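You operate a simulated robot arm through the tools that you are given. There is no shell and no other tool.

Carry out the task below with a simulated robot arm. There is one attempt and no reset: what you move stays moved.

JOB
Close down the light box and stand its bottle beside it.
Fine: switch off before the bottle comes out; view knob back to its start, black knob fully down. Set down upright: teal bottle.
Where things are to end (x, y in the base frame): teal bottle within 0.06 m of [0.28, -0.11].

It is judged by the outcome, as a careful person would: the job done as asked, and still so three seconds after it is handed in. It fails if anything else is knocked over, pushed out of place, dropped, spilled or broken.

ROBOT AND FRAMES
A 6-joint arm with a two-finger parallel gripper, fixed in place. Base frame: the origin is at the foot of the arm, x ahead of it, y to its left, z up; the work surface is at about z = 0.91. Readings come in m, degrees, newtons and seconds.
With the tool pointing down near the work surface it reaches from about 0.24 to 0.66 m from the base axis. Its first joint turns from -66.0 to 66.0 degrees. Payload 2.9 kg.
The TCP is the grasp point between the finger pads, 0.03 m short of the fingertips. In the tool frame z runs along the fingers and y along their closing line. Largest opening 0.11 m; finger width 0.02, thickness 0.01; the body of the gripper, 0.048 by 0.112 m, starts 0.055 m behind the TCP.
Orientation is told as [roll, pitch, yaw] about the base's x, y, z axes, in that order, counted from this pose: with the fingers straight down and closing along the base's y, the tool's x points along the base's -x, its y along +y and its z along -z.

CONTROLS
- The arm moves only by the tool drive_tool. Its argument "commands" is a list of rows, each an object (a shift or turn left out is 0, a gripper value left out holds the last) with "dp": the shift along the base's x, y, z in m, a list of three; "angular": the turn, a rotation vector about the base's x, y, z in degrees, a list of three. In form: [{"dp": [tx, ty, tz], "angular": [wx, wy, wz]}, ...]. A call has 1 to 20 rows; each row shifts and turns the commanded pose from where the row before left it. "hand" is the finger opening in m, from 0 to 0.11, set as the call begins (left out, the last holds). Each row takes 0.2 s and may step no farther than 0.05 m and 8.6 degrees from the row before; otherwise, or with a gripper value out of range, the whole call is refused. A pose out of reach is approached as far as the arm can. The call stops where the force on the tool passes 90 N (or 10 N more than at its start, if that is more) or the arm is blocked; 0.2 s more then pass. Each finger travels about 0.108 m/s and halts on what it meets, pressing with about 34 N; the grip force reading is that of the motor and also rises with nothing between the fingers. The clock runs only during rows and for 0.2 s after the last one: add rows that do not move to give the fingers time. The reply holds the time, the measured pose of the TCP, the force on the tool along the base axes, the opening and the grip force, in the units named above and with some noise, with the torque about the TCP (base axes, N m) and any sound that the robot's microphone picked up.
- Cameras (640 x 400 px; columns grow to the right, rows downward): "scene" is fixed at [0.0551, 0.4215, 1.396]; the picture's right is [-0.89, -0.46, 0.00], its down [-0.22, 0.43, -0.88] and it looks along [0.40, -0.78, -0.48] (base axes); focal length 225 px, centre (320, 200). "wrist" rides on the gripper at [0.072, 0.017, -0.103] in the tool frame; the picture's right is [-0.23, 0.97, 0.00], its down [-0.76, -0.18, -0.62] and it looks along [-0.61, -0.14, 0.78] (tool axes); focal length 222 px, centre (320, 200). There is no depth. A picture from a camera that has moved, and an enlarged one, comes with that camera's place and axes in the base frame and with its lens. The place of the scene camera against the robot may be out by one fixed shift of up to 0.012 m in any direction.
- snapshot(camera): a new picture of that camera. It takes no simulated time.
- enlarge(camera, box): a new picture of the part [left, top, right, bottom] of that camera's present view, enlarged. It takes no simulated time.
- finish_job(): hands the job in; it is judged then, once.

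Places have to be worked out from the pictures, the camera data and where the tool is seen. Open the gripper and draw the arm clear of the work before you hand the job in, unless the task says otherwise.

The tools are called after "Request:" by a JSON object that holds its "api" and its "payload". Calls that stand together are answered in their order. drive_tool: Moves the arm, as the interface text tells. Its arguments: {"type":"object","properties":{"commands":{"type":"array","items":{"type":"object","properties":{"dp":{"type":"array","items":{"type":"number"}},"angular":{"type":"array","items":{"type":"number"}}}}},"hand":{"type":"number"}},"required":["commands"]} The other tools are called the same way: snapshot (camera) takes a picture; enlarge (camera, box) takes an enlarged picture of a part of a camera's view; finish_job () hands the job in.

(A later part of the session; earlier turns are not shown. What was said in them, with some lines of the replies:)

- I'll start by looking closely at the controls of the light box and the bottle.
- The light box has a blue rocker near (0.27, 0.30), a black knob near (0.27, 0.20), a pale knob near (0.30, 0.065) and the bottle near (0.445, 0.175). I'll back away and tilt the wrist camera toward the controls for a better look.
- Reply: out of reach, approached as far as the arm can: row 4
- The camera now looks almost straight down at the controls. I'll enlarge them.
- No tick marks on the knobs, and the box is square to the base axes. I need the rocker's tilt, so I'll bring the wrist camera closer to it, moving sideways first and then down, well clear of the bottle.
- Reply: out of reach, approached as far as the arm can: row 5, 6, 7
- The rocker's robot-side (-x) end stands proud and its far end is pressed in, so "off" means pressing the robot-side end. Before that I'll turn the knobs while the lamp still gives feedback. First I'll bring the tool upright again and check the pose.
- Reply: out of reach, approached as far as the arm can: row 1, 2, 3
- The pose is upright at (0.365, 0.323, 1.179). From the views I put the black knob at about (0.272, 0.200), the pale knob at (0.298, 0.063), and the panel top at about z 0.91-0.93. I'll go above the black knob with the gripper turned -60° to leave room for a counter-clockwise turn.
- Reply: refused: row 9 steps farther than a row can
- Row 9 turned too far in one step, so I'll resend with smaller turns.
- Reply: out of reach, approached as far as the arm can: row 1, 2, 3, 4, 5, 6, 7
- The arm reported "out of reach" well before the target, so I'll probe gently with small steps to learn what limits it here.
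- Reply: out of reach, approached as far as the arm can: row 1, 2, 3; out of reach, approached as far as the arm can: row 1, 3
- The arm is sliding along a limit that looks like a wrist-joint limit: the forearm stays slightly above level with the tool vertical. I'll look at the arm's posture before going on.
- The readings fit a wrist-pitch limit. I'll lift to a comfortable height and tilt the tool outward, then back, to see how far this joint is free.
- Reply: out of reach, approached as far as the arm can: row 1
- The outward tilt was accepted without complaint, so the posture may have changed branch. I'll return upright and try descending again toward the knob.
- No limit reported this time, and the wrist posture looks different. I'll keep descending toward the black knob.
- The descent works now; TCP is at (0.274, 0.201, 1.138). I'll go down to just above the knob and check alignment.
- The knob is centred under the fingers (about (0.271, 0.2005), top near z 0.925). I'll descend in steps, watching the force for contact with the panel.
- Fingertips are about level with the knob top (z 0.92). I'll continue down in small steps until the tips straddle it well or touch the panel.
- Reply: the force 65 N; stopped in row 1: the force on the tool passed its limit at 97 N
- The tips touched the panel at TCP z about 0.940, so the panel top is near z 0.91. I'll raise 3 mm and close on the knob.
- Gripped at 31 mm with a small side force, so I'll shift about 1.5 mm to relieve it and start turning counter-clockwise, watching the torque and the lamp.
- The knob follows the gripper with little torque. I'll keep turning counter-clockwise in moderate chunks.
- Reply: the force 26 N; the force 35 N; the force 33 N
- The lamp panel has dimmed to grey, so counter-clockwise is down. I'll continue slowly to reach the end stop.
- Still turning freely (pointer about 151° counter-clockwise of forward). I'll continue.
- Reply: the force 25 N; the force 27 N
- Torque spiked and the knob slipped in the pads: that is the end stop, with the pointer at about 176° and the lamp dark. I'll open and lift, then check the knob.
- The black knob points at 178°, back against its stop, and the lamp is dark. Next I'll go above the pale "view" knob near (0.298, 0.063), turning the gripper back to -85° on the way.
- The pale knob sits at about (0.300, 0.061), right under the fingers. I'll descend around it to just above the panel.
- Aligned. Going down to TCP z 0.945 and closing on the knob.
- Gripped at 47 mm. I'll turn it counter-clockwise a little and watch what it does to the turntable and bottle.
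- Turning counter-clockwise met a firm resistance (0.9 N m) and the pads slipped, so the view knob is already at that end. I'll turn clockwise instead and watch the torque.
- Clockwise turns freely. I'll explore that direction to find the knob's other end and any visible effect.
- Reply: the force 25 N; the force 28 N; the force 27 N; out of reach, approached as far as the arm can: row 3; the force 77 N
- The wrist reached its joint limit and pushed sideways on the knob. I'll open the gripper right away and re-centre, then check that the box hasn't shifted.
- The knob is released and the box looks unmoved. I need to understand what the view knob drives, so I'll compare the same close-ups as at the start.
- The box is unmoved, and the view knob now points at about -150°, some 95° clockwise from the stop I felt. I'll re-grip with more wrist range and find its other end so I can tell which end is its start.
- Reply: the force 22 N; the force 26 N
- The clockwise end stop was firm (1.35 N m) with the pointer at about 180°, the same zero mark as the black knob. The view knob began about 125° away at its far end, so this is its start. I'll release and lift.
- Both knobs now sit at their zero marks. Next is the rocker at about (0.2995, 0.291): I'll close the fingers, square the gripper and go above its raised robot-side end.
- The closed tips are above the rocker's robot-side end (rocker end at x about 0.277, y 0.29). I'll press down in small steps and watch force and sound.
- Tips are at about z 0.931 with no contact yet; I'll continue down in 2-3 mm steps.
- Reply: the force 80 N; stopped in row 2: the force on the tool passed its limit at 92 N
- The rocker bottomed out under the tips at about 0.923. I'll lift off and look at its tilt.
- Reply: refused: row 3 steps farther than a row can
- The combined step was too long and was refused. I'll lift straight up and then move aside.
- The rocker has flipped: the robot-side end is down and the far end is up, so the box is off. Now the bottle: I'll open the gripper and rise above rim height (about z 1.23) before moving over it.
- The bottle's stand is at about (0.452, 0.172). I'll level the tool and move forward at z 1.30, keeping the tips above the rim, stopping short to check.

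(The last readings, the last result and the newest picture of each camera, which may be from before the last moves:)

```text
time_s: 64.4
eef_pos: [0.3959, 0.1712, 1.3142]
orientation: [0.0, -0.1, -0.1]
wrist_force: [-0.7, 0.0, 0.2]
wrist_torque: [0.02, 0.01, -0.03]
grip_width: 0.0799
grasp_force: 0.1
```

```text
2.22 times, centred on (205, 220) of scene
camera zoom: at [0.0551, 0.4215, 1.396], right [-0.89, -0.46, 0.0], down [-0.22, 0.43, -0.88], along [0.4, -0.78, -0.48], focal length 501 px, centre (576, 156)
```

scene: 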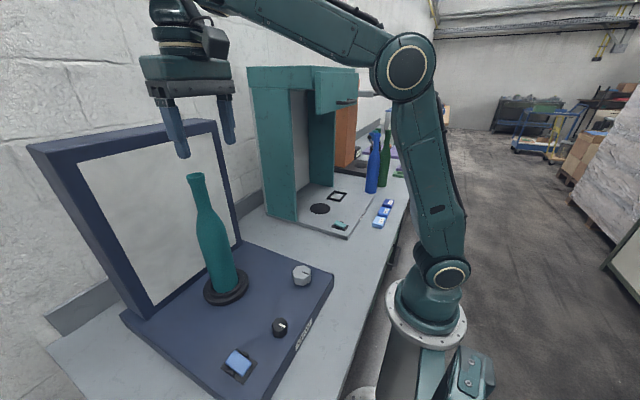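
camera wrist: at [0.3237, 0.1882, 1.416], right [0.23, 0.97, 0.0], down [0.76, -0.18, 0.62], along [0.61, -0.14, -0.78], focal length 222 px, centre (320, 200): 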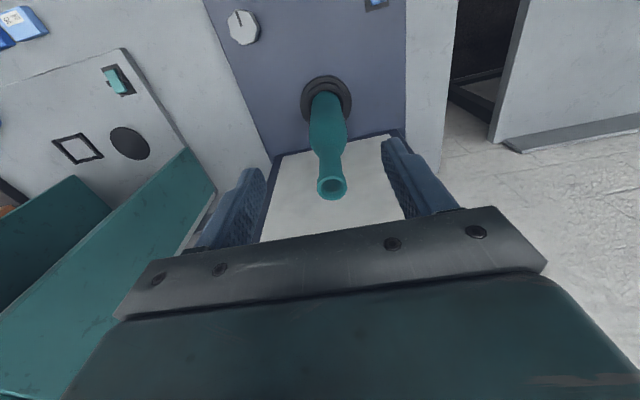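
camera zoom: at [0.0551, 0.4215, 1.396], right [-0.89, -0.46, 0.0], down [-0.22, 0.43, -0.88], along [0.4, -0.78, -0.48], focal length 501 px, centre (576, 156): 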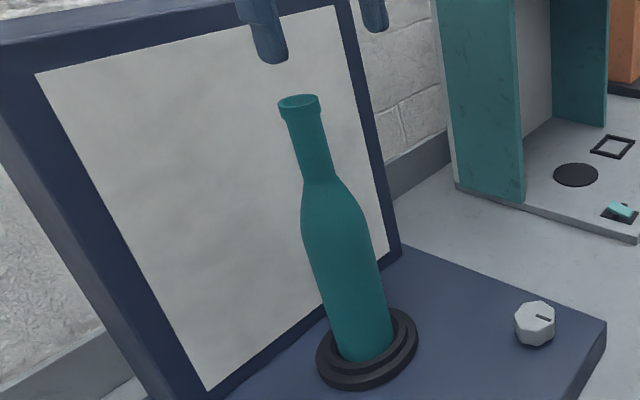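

The bottle looks vertical at about (0.454, 0.171), with the rim near z 1.23 and the neck about 24 mm across. I'll move directly over it.

Request:
{"api": "drive_tool", "payload": {"commands": [{"dp": [0.02, 0, 0]}, {"dp": [0.02, 0, 0]}, {"dp": [0.018, 0, 0]}, {}], "hand": 0.07}}

Request:
{"api": "snapshot", "payload": {"camera": "wrist"}}

Request:
{"api": "enlarge", "payload": {"camera": "scene", "box": [110, 70, 290, 310]}}

```text
time_s: 65.4
eef_pos: [0.4535, 0.1727, 1.3152]
orientation: [0.0, 0.0, -0.1]
wrist_force: [-0.3, -0.6, 0.1]
wrist_torque: [-0.02, 0.0, 0.02]
grip_width: 0.0703
grasp_force: 0.1
```

```text
taken
camera wrist: at [0.3807, 0.1885, 1.4164], right [0.23, 0.97, 0.0], down [0.76, -0.18, 0.62], along [0.61, -0.14, -0.78], focal length 222 px, centre (320, 200)
```

wrist: 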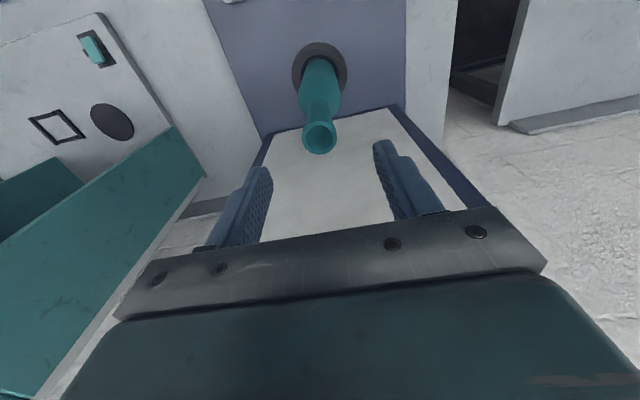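

```text
1.67 times, centred on (200, 190) of scene
camera zoom: at [0.0551, 0.4215, 1.396], right [-0.89, -0.46, 0.0], down [-0.22, 0.43, -0.88], along [0.4, -0.78, -0.48], focal length 376 px, centre (520, 217)
```

zoom: 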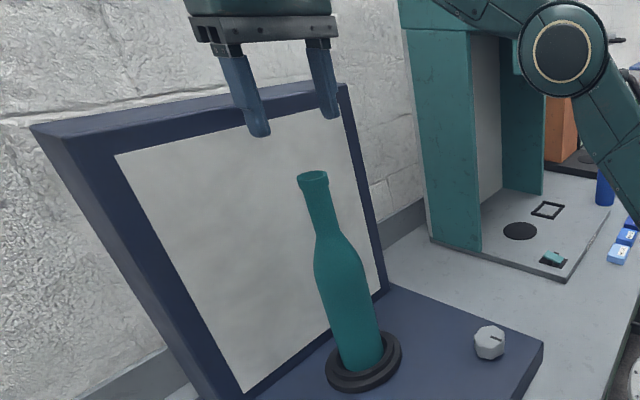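

Nearly centred; I'll shift 1.5 mm forward and descend part way so the fingers straddle the rim, then check.

Request:
{"api": "drive_tool", "payload": {"commands": [{"dp": [0.0015, -0.001, -0.03]}, {"dp": [0, 0, -0.03]}, {"dp": [0, 0, -0.02]}, {}]}}

Request:
{"api": "snapshot", "payload": {"camera": "wrist"}}

Request:
{"api": "enlarge", "payload": {"camera": "scene", "box": [130, 90, 270, 240]}}

```text
time_s: 66.4
eef_pos: [0.4571, 0.1726, 1.2348]
orientation: [0.1, -0.2, 0.0]
wrist_force: [1.1, -0.1, -0.5]
wrist_torque: [0.01, 0.02, 0.02]
grip_width: 0.0699
grasp_force: 0.0
```

```text
taken
camera wrist: at [0.3843, 0.1874, 1.3371], right [0.23, 0.97, 0.0], down [0.76, -0.18, 0.62], along [0.61, -0.14, -0.78], focal length 222 px, centre (320, 200)
```

wrist: 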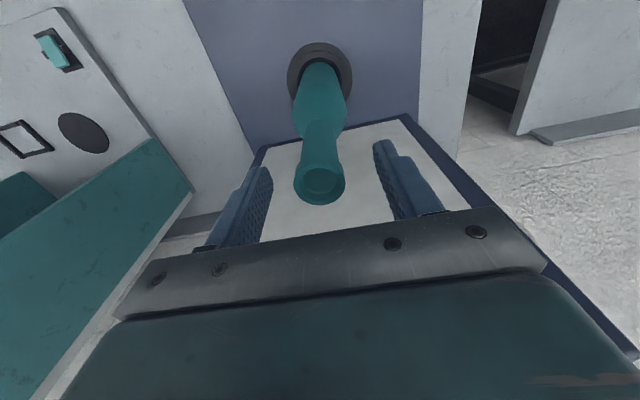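

```text
2.67 times, centred on (200, 165) of scene
camera zoom: at [0.0551, 0.4215, 1.396], right [-0.89, -0.46, 0.0], down [-0.22, 0.43, -0.88], along [0.4, -0.78, -0.48], focal length 601 px, centre (640, 293)
```

zoom: 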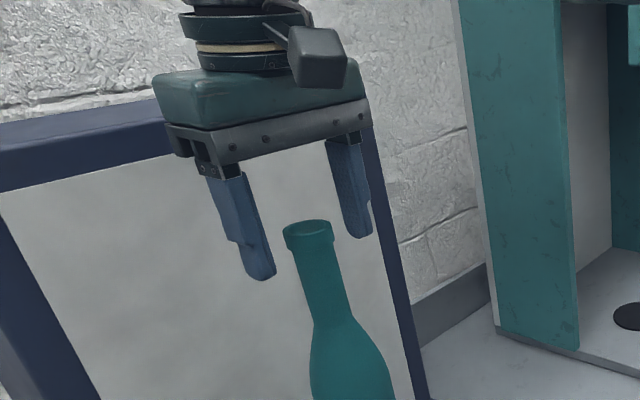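

Well aligned: rim at about z 1.228 and centred between the fingers. I'll descend to TCP z 1.188 and close gently on the neck.

Request:
{"api": "drive_tool", "payload": {"commands": [{"dp": [-0.0005, -0.001, -0.02]}, {"dp": [0, 0, -0.015]}, {"dp": [0, 0, -0.011]}, {}]}}

Request:
{"api": "snapshot", "payload": {"camera": "wrist"}}

Request:
{"api": "enlarge", "payload": {"camera": "scene", "box": [130, 90, 270, 240]}}

```text
time_s: 67.4
eef_pos: [0.4544, 0.1687, 1.1879]
orientation: [0.0, 0.1, -0.1]
wrist_force: [-0.3, -0.7, -0.1]
wrist_torque: [0.03, 0.01, -0.04]
grip_width: 0.0699
grasp_force: 0.0
```

```text
taken
camera wrist: at [0.3822, 0.1862, 1.2913], right [0.23, 0.97, 0.0], down [0.76, -0.18, 0.62], along [0.61, -0.14, -0.78], focal length 222 px, centre (320, 200)
```

wrist: 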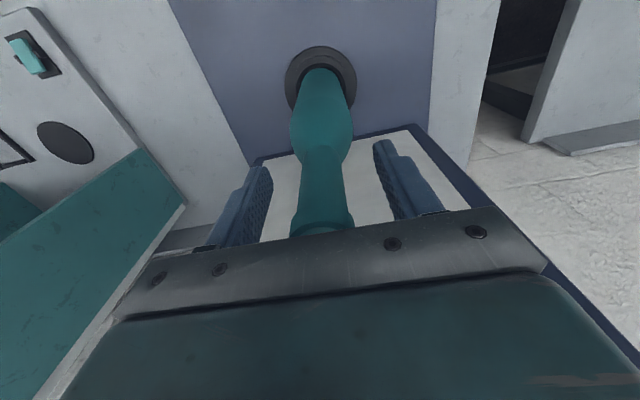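

```text
2.67 times, centred on (200, 165) of scene
camera zoom: at [0.0551, 0.4215, 1.396], right [-0.89, -0.46, 0.0], down [-0.22, 0.43, -0.88], along [0.4, -0.78, -0.48], focal length 601 px, centre (640, 293)
```

zoom: 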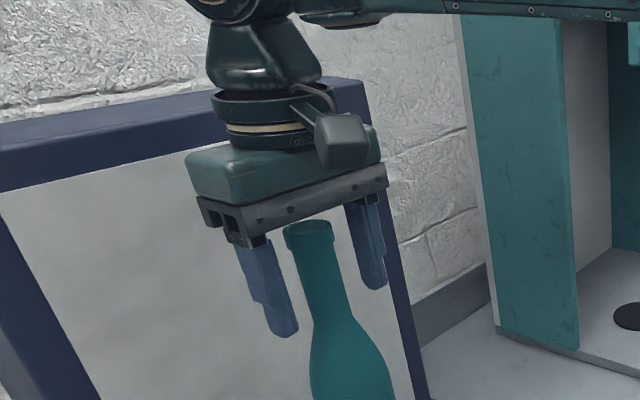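

Request:
{"api": "drive_tool", "payload": {"commands": [{}, {}, {}, {}], "hand": 0.015}}

Request:
{"api": "snapshot", "payload": {"camera": "wrist"}}

Request:
{"api": "snapshot", "payload": {"camera": "scene"}}

```text
time_s: 68.4
eef_pos: [0.4543, 0.1702, 1.1893]
orientation: [0.0, 0.0, -0.1]
wrist_force: [0.5, -1.2, 0.0]
wrist_torque: [-0.02, 0.03, 0.02]
grip_width: 0.0295
grasp_force: 33.3
```

```text
taken
camera wrist: at [0.3822, 0.1862, 1.2914], right [0.23, 0.97, 0.0], down [0.76, -0.18, 0.62], along [0.61, -0.14, -0.78], focal length 222 px, centre (320, 200)
```

wrist: 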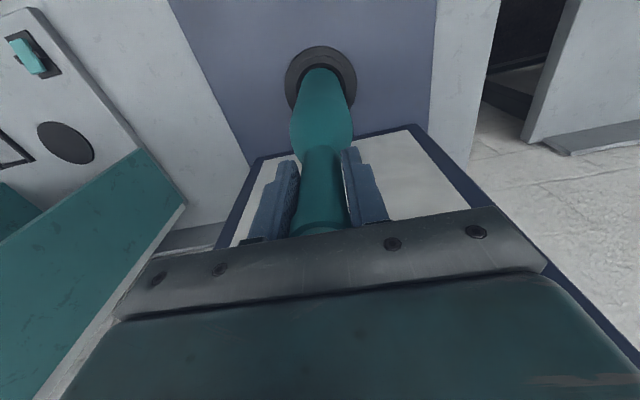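

```text
taken
```

scene: 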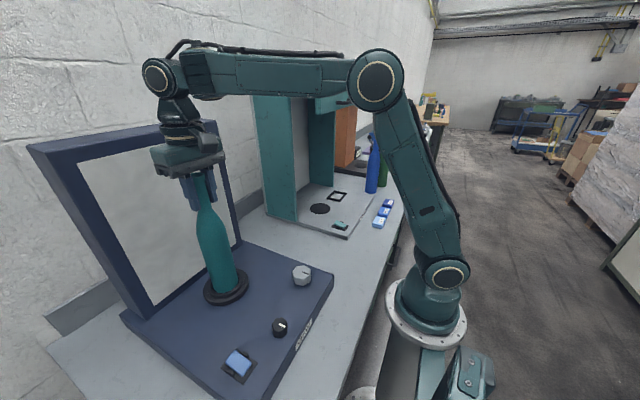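

Gripped on the neck at about 30 mm. I'll lift slowly and check the load.

Request:
{"api": "drive_tool", "payload": {"commands": [{"dp": [0, 0, 0.005]}, {"dp": [0, 0, 0.01]}, {}]}}

Request:
{"api": "snapshot", "payload": {"camera": "scene"}}

Request:
{"api": "snapshot", "payload": {"camera": "wrist"}}

```text
time_s: 69.2
eef_pos: [0.4541, 0.1711, 1.2026]
orientation: [0.0, 0.1, -0.1]
wrist_force: [0.4, -0.1, -4.1]
wrist_torque: [-0.02, 0.02, -0.02]
grip_width: 0.0295
grasp_force: 34.2
```

```text
taken
```

scene: 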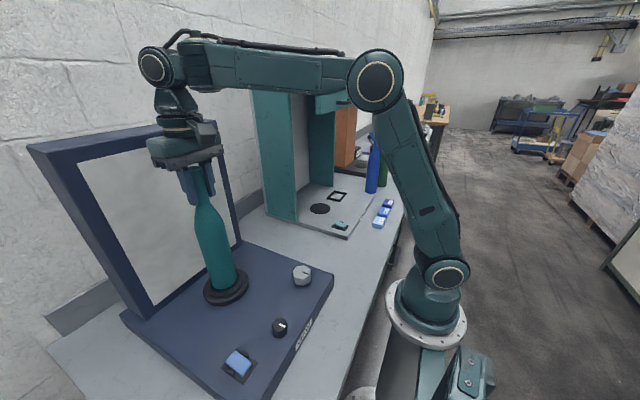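

```text
taken
camera wrist: at [0.3821, 0.1868, 1.3052], right [0.23, 0.97, 0.0], down [0.76, -0.18, 0.62], along [0.61, -0.14, -0.78], focal length 222 px, centre (320, 200)
```

wrist: 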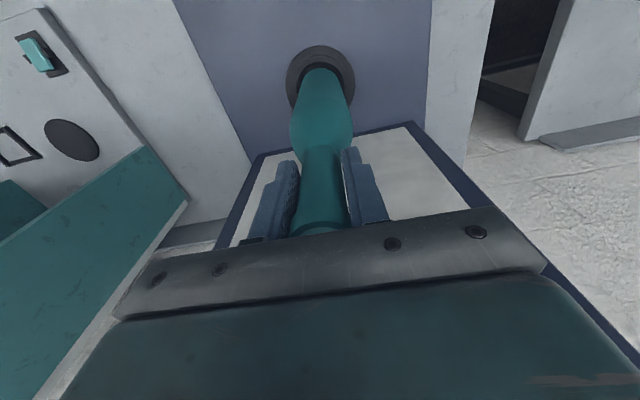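

The bottle comes up freely at about 4 N. I'll lift it clear of the socket.

Request:
{"api": "drive_tool", "payload": {"commands": [{"dp": [0, 0, 0.015]}, {"dp": [0, 0, 0.02]}, {"dp": [0, 0, 0.02]}, {"dp": [0, 0, 0.01]}, {}]}}

Request:
{"api": "snapshot", "payload": {"camera": "scene"}}

Request:
{"api": "snapshot", "payload": {"camera": "wrist"}}

```text
time_s: 70.4
eef_pos: [0.454, 0.171, 1.2664]
orientation: [0.0, 0.0, -0.1]
wrist_force: [0.1, 0.1, -3.9]
wrist_torque: [-0.01, 0.02, 0.0]
grip_width: 0.0292
grasp_force: 33.9
```

```text
taken
```

scene: 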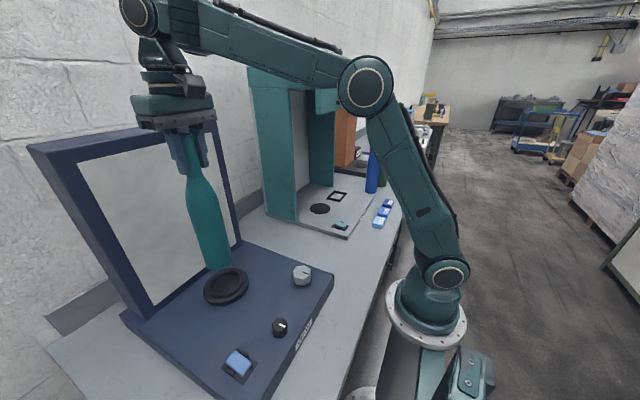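

```text
taken
camera wrist: at [0.382, 0.1867, 1.369], right [0.23, 0.97, 0.0], down [0.76, -0.18, 0.62], along [0.61, -0.14, -0.78], focal length 222 px, centre (320, 200)
```

wrist: 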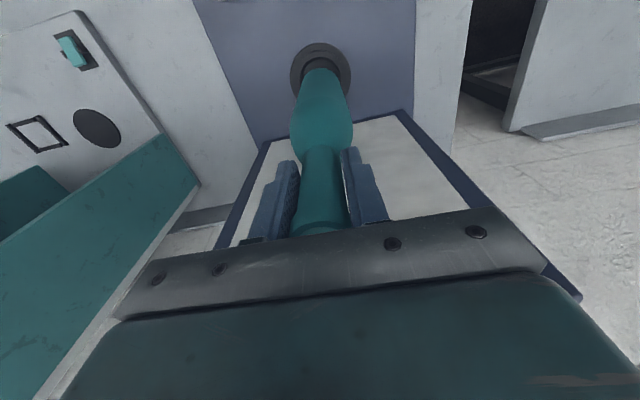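

The bottle hangs straight and clear of the stand. The free gap beside the box runs from about y 0.01 to y -0.19 (edge of the next station), so I'll carry the bottle at this height to (0.28, -0.10).

Request:
{"api": "drive_tool", "payload": {"commands": [{"dp": [-0.01, -0.015, 0]}, {"dp": [-0.02, -0.03, 0]}, {"dp": [-0.022, -0.034, 0]}, {"dp": [-0.022, -0.034, 0]}, {"dp": [-0.022, -0.034, 0]}, {"dp": [-0.022, -0.034, 0]}, {"dp": [-0.022, -0.034, 0]}, {"dp": [-0.02, -0.03, 0]}, {"dp": [-0.01, -0.016, 0]}, {"dp": [-0.004, -0.01, 0]}, {}]}}

Request:
{"api": "snapshot", "payload": {"camera": "scene"}}

Request:
{"api": "snapshot", "payload": {"camera": "wrist"}}

```text
time_s: 72.8
eef_pos: [0.2802, -0.1033, 1.2671]
orientation: [0.1, 0.0, -0.1]
wrist_force: [0.3, 0.5, -4.1]
wrist_torque: [0.0, 0.01, 0.0]
grip_width: 0.0294
grasp_force: 33.8
```

```text
taken
```

scene: 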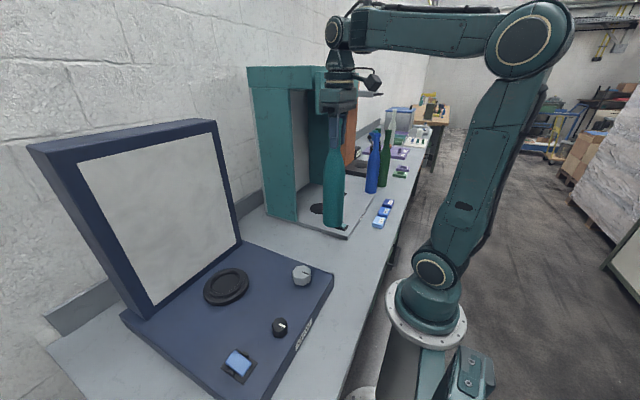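

```text
taken
camera wrist: at [0.2078, -0.0862, 1.3703], right [0.23, 0.97, 0.0], down [0.76, -0.18, 0.62], along [0.61, -0.14, -0.78], focal length 222 px, centre (320, 200)
```

wrist: 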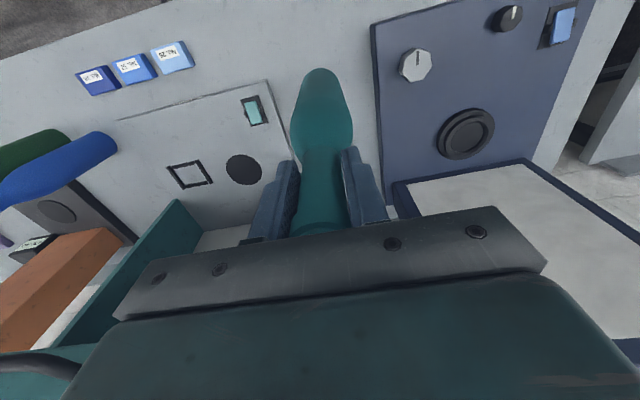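

The gap runs from about y -0.20 to y 0.00, and the bottle at y -0.103 is centred in it. I'll lower it, then continue in small steps watching for the load to come off.

Request:
{"api": "drive_tool", "payload": {"commands": [{"dp": [0, 0, -0.02]}, {"dp": [0, 0, -0.03]}, {"dp": [0, 0, -0.02]}, {}]}}

Request:
{"api": "enlarge", "payload": {"camera": "scene", "box": [270, 130, 420, 280]}}

```text
time_s: 73.8
eef_pos: [0.2808, -0.0995, 1.1967]
orientation: [-0.1, 0.0, -0.1]
wrist_force: [0.5, 0.8, -4.1]
wrist_torque: [0.04, 0.03, -0.02]
grip_width: 0.0296
grasp_force: 33.9
```

```text
2.67 times, centred on (345, 205) of scene
camera zoom: at [0.0551, 0.4215, 1.396], right [-0.89, -0.46, 0.0], down [-0.22, 0.43, -0.88], along [0.4, -0.78, -0.48], focal length 601 px, centre (253, 187)
```

zoom: 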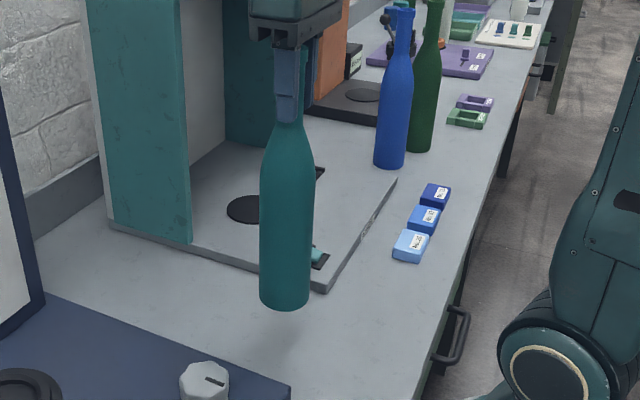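

Request:
{"api": "drive_tool", "payload": {"commands": [{"dp": [0, 0, -0.01]}, {"dp": [0, 0, -0.01]}, {"dp": [0, 0, -0.006]}, {}]}}

Request:
{"api": "enlarge", "payload": {"camera": "scene", "box": [270, 130, 420, 280]}}

```text
time_s: 74.8
eef_pos: [0.2817, -0.1025, 1.1706]
orientation: [0.2, 0.0, -0.1]
wrist_force: [-0.1, -0.2, -3.8]
wrist_torque: [0.01, 0.01, -0.04]
grip_width: 0.0294
grasp_force: 33.8
```

```text
2.67 times, centred on (345, 205) of scene
camera zoom: at [0.0551, 0.4215, 1.396], right [-0.89, -0.46, 0.0], down [-0.22, 0.43, -0.88], along [0.4, -0.78, -0.48], focal length 601 px, centre (253, 187)
```

zoom: 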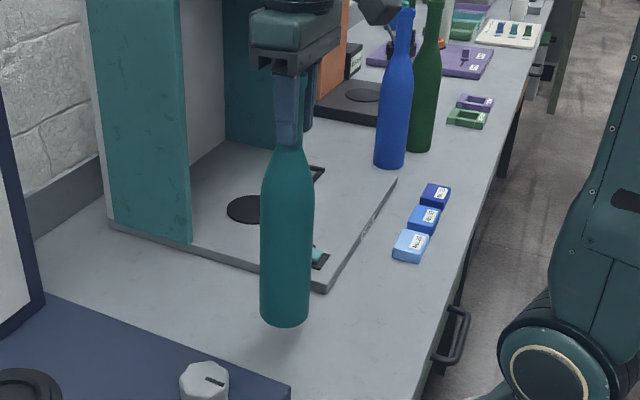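

Still hanging, about 2-3 cm above the table by its shadow. Continuing down in small steps.

Request:
{"api": "drive_tool", "payload": {"commands": [{"dp": [0, 0, -0.005]}, {"dp": [0, 0, -0.004]}, {}]}}

Request:
{"api": "drive_tool", "payload": {"commands": [{"dp": [0, 0, -0.003]}, {"dp": [0, 0, -0.003]}, {}]}}

Request:
{"api": "enlarge", "payload": {"camera": "scene", "box": [270, 130, 420, 280]}}

```text
time_s: 75.6
eef_pos: [0.2812, -0.0994, 1.161]
orientation: [0.1, 0.0, -0.1]
wrist_force: [0.8, -0.6, -3.3]
wrist_torque: [0.01, -0.01, -0.02]
grip_width: 0.0293
grasp_force: 34.4
```

```text
time_s: 76.4
eef_pos: [0.2792, -0.1, 1.1559]
orientation: [0.0, 0.0, -0.1]
wrist_force: [-0.3, -0.2, -3.9]
wrist_torque: [0.02, 0.07, -0.03]
grip_width: 0.0293
grasp_force: 33.7
```

```text
2.67 times, centred on (345, 205) of scene
camera zoom: at [0.0551, 0.4215, 1.396], right [-0.89, -0.46, 0.0], down [-0.22, 0.43, -0.88], along [0.4, -0.78, -0.48], focal length 601 px, centre (253, 187)
```

zoom: 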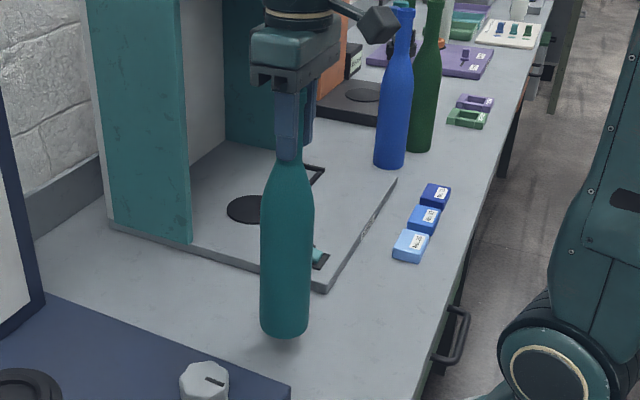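

Request:
{"api": "drive_tool", "payload": {"commands": [{"dp": [0, 0, -0.002]}, {"dp": [0, 0, -0.002]}, {}]}}

Request:
{"api": "drive_tool", "payload": {"commands": [{"dp": [0, 0, -0.002]}, {"dp": [0, 0, -0.002]}, {}]}}

Request:
{"api": "enlarge", "payload": {"camera": "scene", "box": [270, 130, 420, 280]}}

```text
time_s: 77.2
eef_pos: [0.2799, -0.0989, 1.1516]
orientation: [0.1, 0.0, -0.2]
wrist_force: [0.1, -0.3, -3.7]
wrist_torque: [-0.02, 0.04, -0.03]
grip_width: 0.0293
grasp_force: 33.6
```

```text
time_s: 78.0
eef_pos: [0.2809, -0.1006, 1.1485]
orientation: [0.1, 0.0, -0.2]
wrist_force: [0.2, -0.6, -3.4]
wrist_torque: [0.0, 0.01, -0.04]
grip_width: 0.029
grasp_force: 33.8
```

```text
2.67 times, centred on (345, 205) of scene
camera zoom: at [0.0551, 0.4215, 1.396], right [-0.89, -0.46, 0.0], down [-0.22, 0.43, -0.88], along [0.4, -0.78, -0.48], focal length 601 px, centre (253, 187)
```

zoom: 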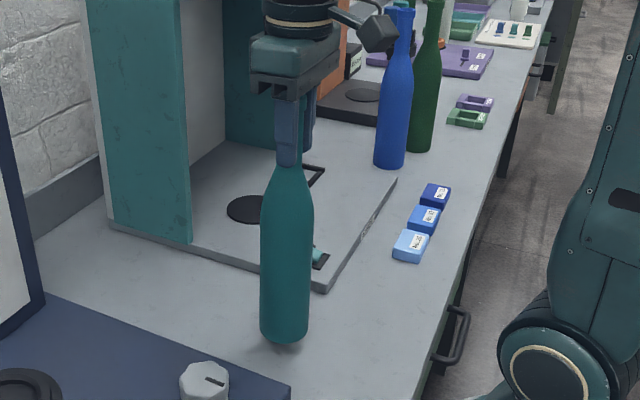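

Still carrying its weight but nearly down. Continuing in 2 mm steps.

Request:
{"api": "drive_tool", "payload": {"commands": [{"dp": [0, 0, -0.002]}, {"dp": [0, 0, -0.001]}, {}]}}

Request:
{"api": "drive_tool", "payload": {"commands": [{"dp": [0, 0, -0.001]}, {"dp": [0, 0, -0.001]}, {}]}}

Request:
{"api": "drive_tool", "payload": {"commands": [{"dp": [0, 0, -0.001]}, {"dp": [0, 0, -0.001]}, {}]}}

Request:
{"api": "enlarge", "payload": {"camera": "scene", "box": [270, 130, 420, 280]}}

```text
time_s: 78.8
eef_pos: [0.2802, -0.0998, 1.145]
orientation: [0.0, 0.0, -0.2]
wrist_force: [-0.7, -0.3, -3.6]
wrist_torque: [0.03, 0.01, 0.0]
grip_width: 0.0293
grasp_force: 34.4
```

```text
time_s: 79.6
eef_pos: [0.2808, -0.1007, 1.1432]
orientation: [0.0, 0.0, -0.1]
wrist_force: [-0.5, 0.4, -4.9]
wrist_torque: [-0.01, 0.01, 0.0]
grip_width: 0.0293
grasp_force: 34.7
```

```text
time_s: 80.4
eef_pos: [0.2803, -0.1, 1.141]
orientation: [0.1, 0.0, -0.1]
wrist_force: [0.2, 0.3, -4.2]
wrist_torque: [-0.01, 0.04, -0.01]
grip_width: 0.0295
grasp_force: 33.9
```

```text
2.67 times, centred on (345, 205) of scene
camera zoom: at [0.0551, 0.4215, 1.396], right [-0.89, -0.46, 0.0], down [-0.22, 0.43, -0.88], along [0.4, -0.78, -0.48], focal length 601 px, centre (253, 187)
```

zoom: 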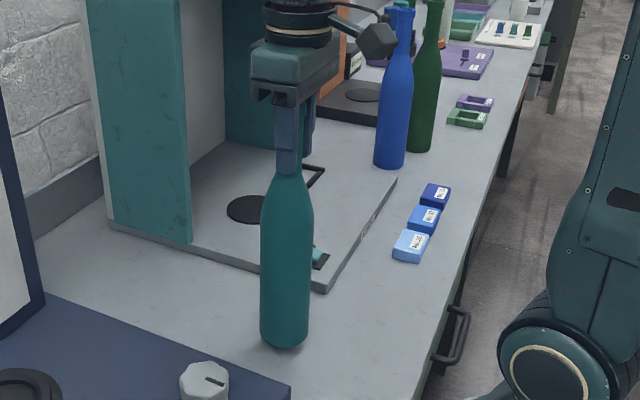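

Request:
{"api": "drive_tool", "payload": {"commands": [{"dp": [0, 0, -0.001]}, {"dp": [0, 0, -0.001]}, {}]}}

Request:
{"api": "drive_tool", "payload": {"commands": [{"dp": [0, 0, -0.001]}, {"dp": [0, 0, -0.001]}, {}]}}

Request:
{"api": "enlarge", "payload": {"camera": "scene", "box": [310, 210, 370, 270]}}

```text
time_s: 81.2
eef_pos: [0.2818, -0.1015, 1.1393]
orientation: [0.1, -0.1, 0.0]
wrist_force: [0.1, -0.8, -4.3]
wrist_torque: [-0.01, 0.04, 0.02]
grip_width: 0.0292
grasp_force: 34.1
```

```text
time_s: 82.0
eef_pos: [0.2821, -0.1008, 1.1374]
orientation: [0.1, 0.0, -0.1]
wrist_force: [-0.8, 0.1, -4.2]
wrist_torque: [-0.02, 0.01, 0.02]
grip_width: 0.0295
grasp_force: 34.2
```

```text
6.67 times, centred on (340, 240) of scene
camera zoom: at [0.0551, 0.4215, 1.396], right [-0.89, -0.46, 0.0], down [-0.22, 0.43, -0.88], along [0.4, -0.78, -0.48], focal length 1502 px, centre (187, -67)
```

zoom: 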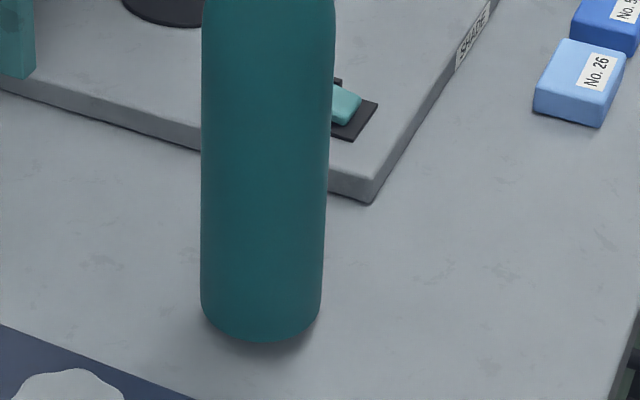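

A thin shadow still shows under the base, so a few millimetres remain. Continuing.

Request:
{"api": "drive_tool", "payload": {"commands": [{"dp": [0, 0, -0.001]}, {"dp": [0, 0, -0.001]}, {}]}}

Request:
{"api": "drive_tool", "payload": {"commands": [{"dp": [0, 0, -0.001]}, {"dp": [0, 0, -0.001]}, {}]}}

Request:
{"api": "drive_tool", "payload": {"commands": [{"dp": [0, 0, -0.001]}, {"dp": [0, 0, -0.001]}, {}]}}

Request:
{"api": "enlarge", "payload": {"camera": "scene", "box": [310, 210, 370, 270]}}

```text
time_s: 82.8
eef_pos: [0.2812, -0.1001, 1.1351]
orientation: [0.1, 0.0, -0.1]
wrist_force: [-0.3, 0.4, -4.3]
wrist_torque: [0.0, 0.05, 0.01]
grip_width: 0.0292
grasp_force: 34.0
```

```text
time_s: 83.6
eef_pos: [0.2804, -0.1002, 1.1338]
orientation: [0.1, 0.0, -0.1]
wrist_force: [0.0, -0.2, -4.3]
wrist_torque: [-0.01, 0.02, 0.01]
grip_width: 0.0291
grasp_force: 34.4
```

```text
time_s: 84.4
eef_pos: [0.28, -0.1016, 1.1308]
orientation: [0.2, -0.1, -0.1]
wrist_force: [0.2, 0.0, -5.0]
wrist_torque: [-0.02, 0.02, 0.03]
grip_width: 0.0292
grasp_force: 33.8
```

```text
6.67 times, centred on (340, 240) of scene
camera zoom: at [0.0551, 0.4215, 1.396], right [-0.89, -0.46, 0.0], down [-0.22, 0.43, -0.88], along [0.4, -0.78, -0.48], focal length 1502 px, centre (187, -67)
```

zoom: 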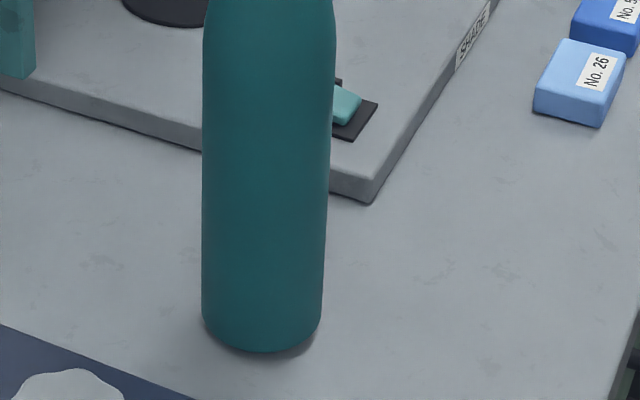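

Request:
{"api": "drive_tool", "payload": {"commands": [{"dp": [0, 0, -0.001]}, {"dp": [0, 0, -0.001]}, {}]}}

Request:
{"api": "drive_tool", "payload": {"commands": [{"dp": [0, 0, -0.001]}, {"dp": [0, 0, -0.001]}, {}]}}

Request:
{"api": "drive_tool", "payload": {"commands": [{"dp": [0, 0, -0.001]}, {"dp": [0, 0, -0.001]}, {}]}}

Request:
{"api": "enlarge", "payload": {"camera": "scene", "box": [310, 210, 370, 270]}}

```text
time_s: 85.2
eef_pos: [0.2797, -0.1008, 1.1296]
orientation: [0.0, 0.0, 0.0]
wrist_force: [0.3, -0.4, -4.4]
wrist_torque: [0.01, 0.05, 0.0]
grip_width: 0.0293
grasp_force: 34.4
```

```text
time_s: 86.0
eef_pos: [0.2798, -0.1005, 1.1268]
orientation: [0.1, -0.1, -0.2]
wrist_force: [-0.1, -0.2, -4.1]
wrist_torque: [0.0, 0.05, -0.04]
grip_width: 0.0292
grasp_force: 34.2
```

```text
time_s: 86.8
eef_pos: [0.2794, -0.1009, 1.1253]
orientation: [0.1, 0.0, -0.1]
wrist_force: [0.8, 0.5, -4.5]
wrist_torque: [-0.01, 0.01, 0.02]
grip_width: 0.0288
grasp_force: 33.5
```

```text
6.67 times, centred on (340, 240) of scene
camera zoom: at [0.0551, 0.4215, 1.396], right [-0.89, -0.46, 0.0], down [-0.22, 0.43, -0.88], along [0.4, -0.78, -0.48], focal length 1502 px, centre (187, -67)
```

zoom: 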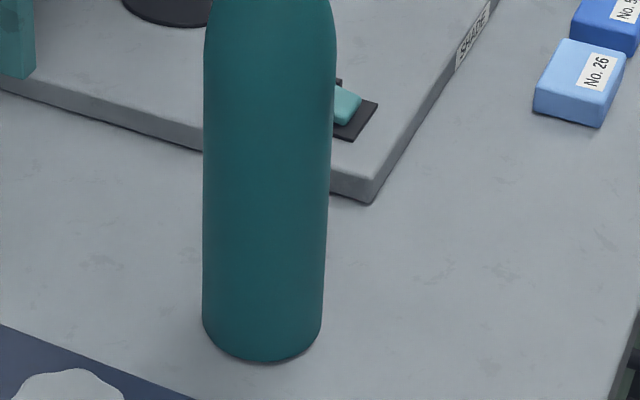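

The shadow has almost vanished under the base; contact should be very near. Continuing in 1 mm steps.

Request:
{"api": "drive_tool", "payload": {"commands": [{"dp": [0, 0, -0.001]}, {}]}}

Request:
{"api": "drive_tool", "payload": {"commands": [{"dp": [0, 0, -0.001]}, {}]}}

Request:
{"api": "drive_tool", "payload": {"commands": [{"dp": [0, 0, -0.001]}, {}]}}

Request:
{"api": "enlarge", "payload": {"camera": "scene", "box": [310, 210, 370, 270]}}

```text
time_s: 87.4
eef_pos: [0.2806, -0.1005, 1.1245]
orientation: [0.2, -0.1, -0.2]
wrist_force: [-0.5, -0.4, -4.5]
wrist_torque: [0.02, 0.06, -0.01]
grip_width: 0.0295
grasp_force: 33.7
```

```text
time_s: 88.0
eef_pos: [0.2803, -0.1007, 1.1241]
orientation: [0.1, 0.0, 0.0]
wrist_force: [-1.0, -0.1, -3.5]
wrist_torque: [-0.01, 0.0, -0.02]
grip_width: 0.0292
grasp_force: 34.0
```

```text
time_s: 88.6
eef_pos: [0.2794, -0.1002, 1.1231]
orientation: [-0.1, -0.2, -0.1]
wrist_force: [-1.6, 0.0, 10.9]
wrist_torque: [0.03, 0.52, -0.08]
grip_width: 0.0289
grasp_force: 33.9
```

```text
6.67 times, centred on (340, 240) of scene
camera zoom: at [0.0549, 0.4215, 1.396], right [-0.89, -0.46, 0.0], down [-0.22, 0.43, -0.88], along [0.4, -0.78, -0.48], focal length 1502 px, centre (187, -67)
```

zoom: 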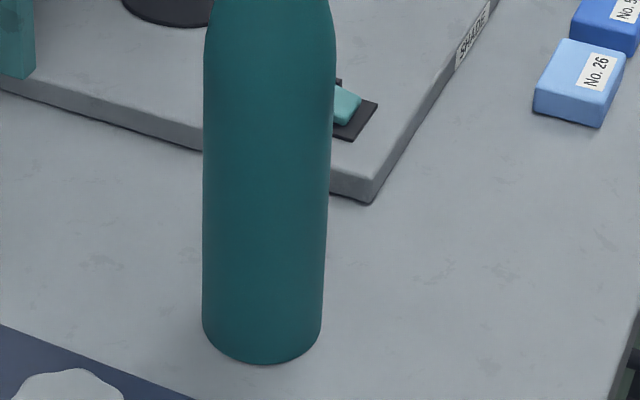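

The force flipped to +10.9 N, so the bottle is standing on the table. I'll ease off half a millimetre and open the fingers.

Request:
{"api": "drive_tool", "payload": {"commands": [{"dp": [0, 0, 0.0006]}, {}]}}

Request:
{"api": "drive_tool", "payload": {"commands": [{}, {}, {}], "hand": 0.045}}

Request:
{"api": "snapshot", "payload": {"camera": "wrist"}}

Request:
{"api": "snapshot", "payload": {"camera": "scene"}}

```text
time_s: 89.2
eef_pos: [0.2798, -0.1008, 1.1225]
orientation: [0.1, -0.2, -0.1]
wrist_force: [0.6, -0.8, 6.4]
wrist_torque: [-0.09, -0.13, -0.08]
grip_width: 0.029
grasp_force: 33.8
```

```text
time_s: 90.0
eef_pos: [0.2803, -0.0994, 1.1232]
orientation: [0.2, -0.1, 0.0]
wrist_force: [0.1, 0.4, 0.1]
wrist_torque: [0.0, -0.02, 0.0]
grip_width: 0.045
grasp_force: 0.1
```

```text
taken
camera wrist: at [0.2078, -0.0838, 1.2253], right [0.23, 0.97, 0.0], down [0.76, -0.18, 0.62], along [0.61, -0.14, -0.78], focal length 222 px, centre (320, 200)
```

wrist: 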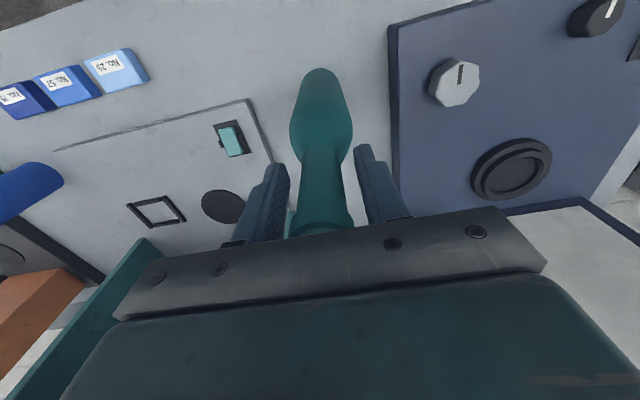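

```text
taken
```

scene: 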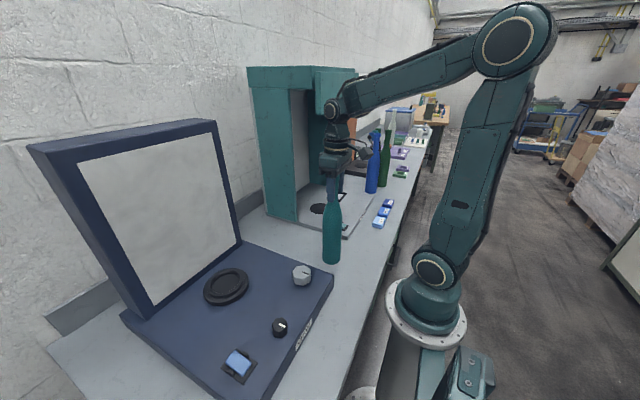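

The bottle is free and standing upright. I'll open wider and raise straight up clear of the rim before moving away.

Request:
{"api": "drive_tool", "payload": {"commands": [{}, {"dp": [0, 0, 0.02]}, {"dp": [0, 0, 0.03]}, {"dp": [0, 0, 0.04]}, {"dp": [0, 0, 0.04]}, {}], "hand": 0.07}}

Request:
{"api": "snapshot", "payload": {"camera": "wrist"}}

Request:
{"api": "snapshot", "payload": {"camera": "scene"}}

```text
time_s: 91.4
eef_pos: [0.2793, -0.1, 1.2531]
orientation: [-0.1, 0.1, -0.1]
wrist_force: [-0.2, -0.2, 0.1]
wrist_torque: [0.03, 0.01, 0.0]
grip_width: 0.0702
grasp_force: 0.1
```

```text
taken
camera wrist: at [0.2073, -0.0829, 1.3552], right [0.23, 0.97, 0.0], down [0.76, -0.18, 0.62], along [0.61, -0.14, -0.78], focal length 222 px, centre (320, 200)
```

wrist: 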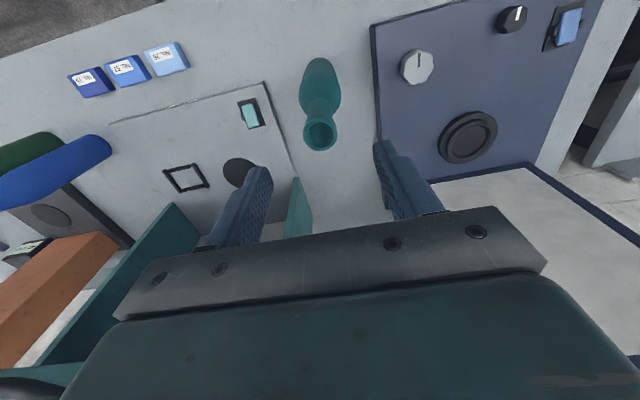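

```text
taken
```

scene: 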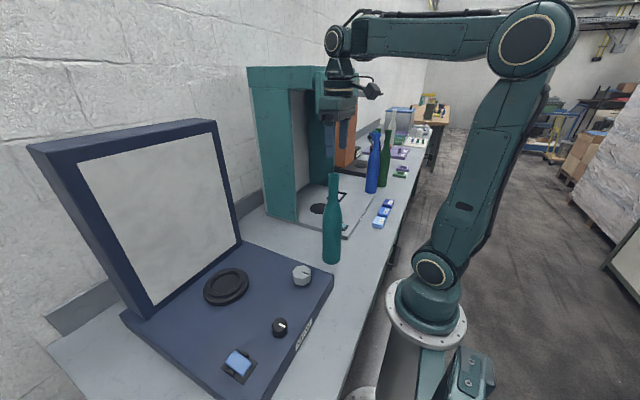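

The bottle stands on its own. I'll raise a little more, draw the arm away toward its starting area and do a final check.

Request:
{"api": "drive_tool", "payload": {"commands": [{"dp": [0, 0, 0.03]}, {"dp": [0.01, 0.03, 0.01]}, {"dp": [0.01, 0.04, 0.01]}, {"dp": [0.01, 0.04, 0]}, {"dp": [0.01, 0.04, 0]}, {"dp": [0.01, 0.04, 0]}, {"dp": [0.01, 0.04, 0]}, {}, {}]}}

Request:
{"api": "snapshot", "payload": {"camera": "scene"}}

Request:
{"api": "enlarge", "payload": {"camera": "scene", "box": [200, 240, 360, 400]}}

Request:
{"api": "enlarge", "payload": {"camera": "scene", "box": [270, 130, 420, 280]}}

Request:
{"api": "snapshot", "payload": {"camera": "wrist"}}

```text
time_s: 93.4
eef_pos: [0.3415, 0.1312, 1.3034]
orientation: [-0.1, 0.1, -0.2]
wrist_force: [-0.2, -1.1, -0.1]
wrist_torque: [-0.03, 0.01, -0.01]
grip_width: 0.0698
grasp_force: 0.0
```

```text
taken
```

scene: 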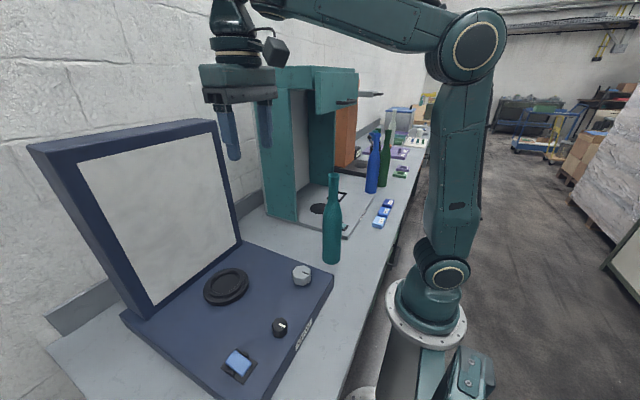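

```text
2.50 times, centred on (280, 320) of scene
camera zoom: at [0.0551, 0.4215, 1.396], right [-0.89, -0.46, 0.0], down [-0.22, 0.43, -0.88], along [0.4, -0.78, -0.48], focal length 563 px, centre (420, -100)
```

zoom: 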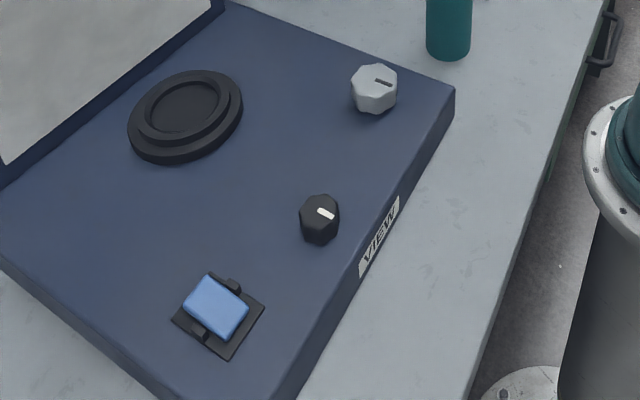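

```text
2.67 times, centred on (345, 205) of scene
camera zoom: at [0.0551, 0.4215, 1.396], right [-0.89, -0.46, 0.0], down [-0.22, 0.43, -0.88], along [0.4, -0.78, -0.48], focal length 601 px, centre (253, 187)
```

zoom: 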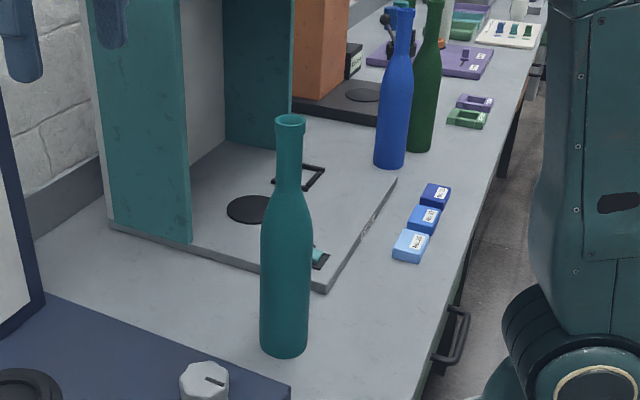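

```text
taken
camera wrist: at [0.2686, 0.1477, 1.4073], right [0.23, 0.97, 0.0], down [0.76, -0.18, 0.62], along [0.61, -0.14, -0.78], focal length 222 px, centre (320, 200)
```

wrist: 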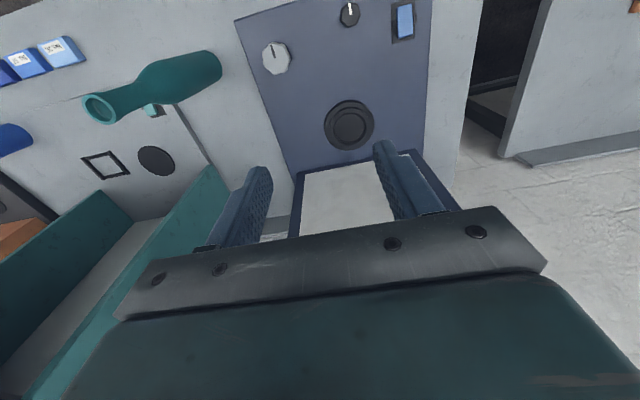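

Final check:
- **Rocker:** off, and the lamp is dark.
- **Knobs:** both are at their zero stops.
- **Bottle:** the teal bottle stands upright at about (0.28, -0.10).
- **Arm:** the gripper is open and clear, and nothing else has moved.

I'm handing the job in.

Request:
{"api": "finish_job", "payload": {}}

```text
The job is handed in.
```

The light box is shut down and the teal bottle stands upright beside it at about (0.28, -0.10), 0.01 m from the target point. In the last pictures nothing else had moved.

- **Switch:** I pressed the rocker's robot-side end before lifting the bottle, and the pictures show it flipped. The lamp was already dark from turning the black knob down, so I couldn't also check "off" by the light.
- **Black knob:** it is turned down to its end stop. The lamp dimmed to dark on the way.
- **View knob:** I took the pale knob to be the view knob and turned it to its clockwise stop. It has no markings, so the choice of end is my judgement. It began at or near its other stop, and the clockwise stop points the same way as the black knob's zero.
- **Side push on the view knob:** while I was turning it, the wrist hit its own limit and pushed the knob sideways with about 70 N. The box showed no sign of having shifted, and the knob turned normally afterwards.
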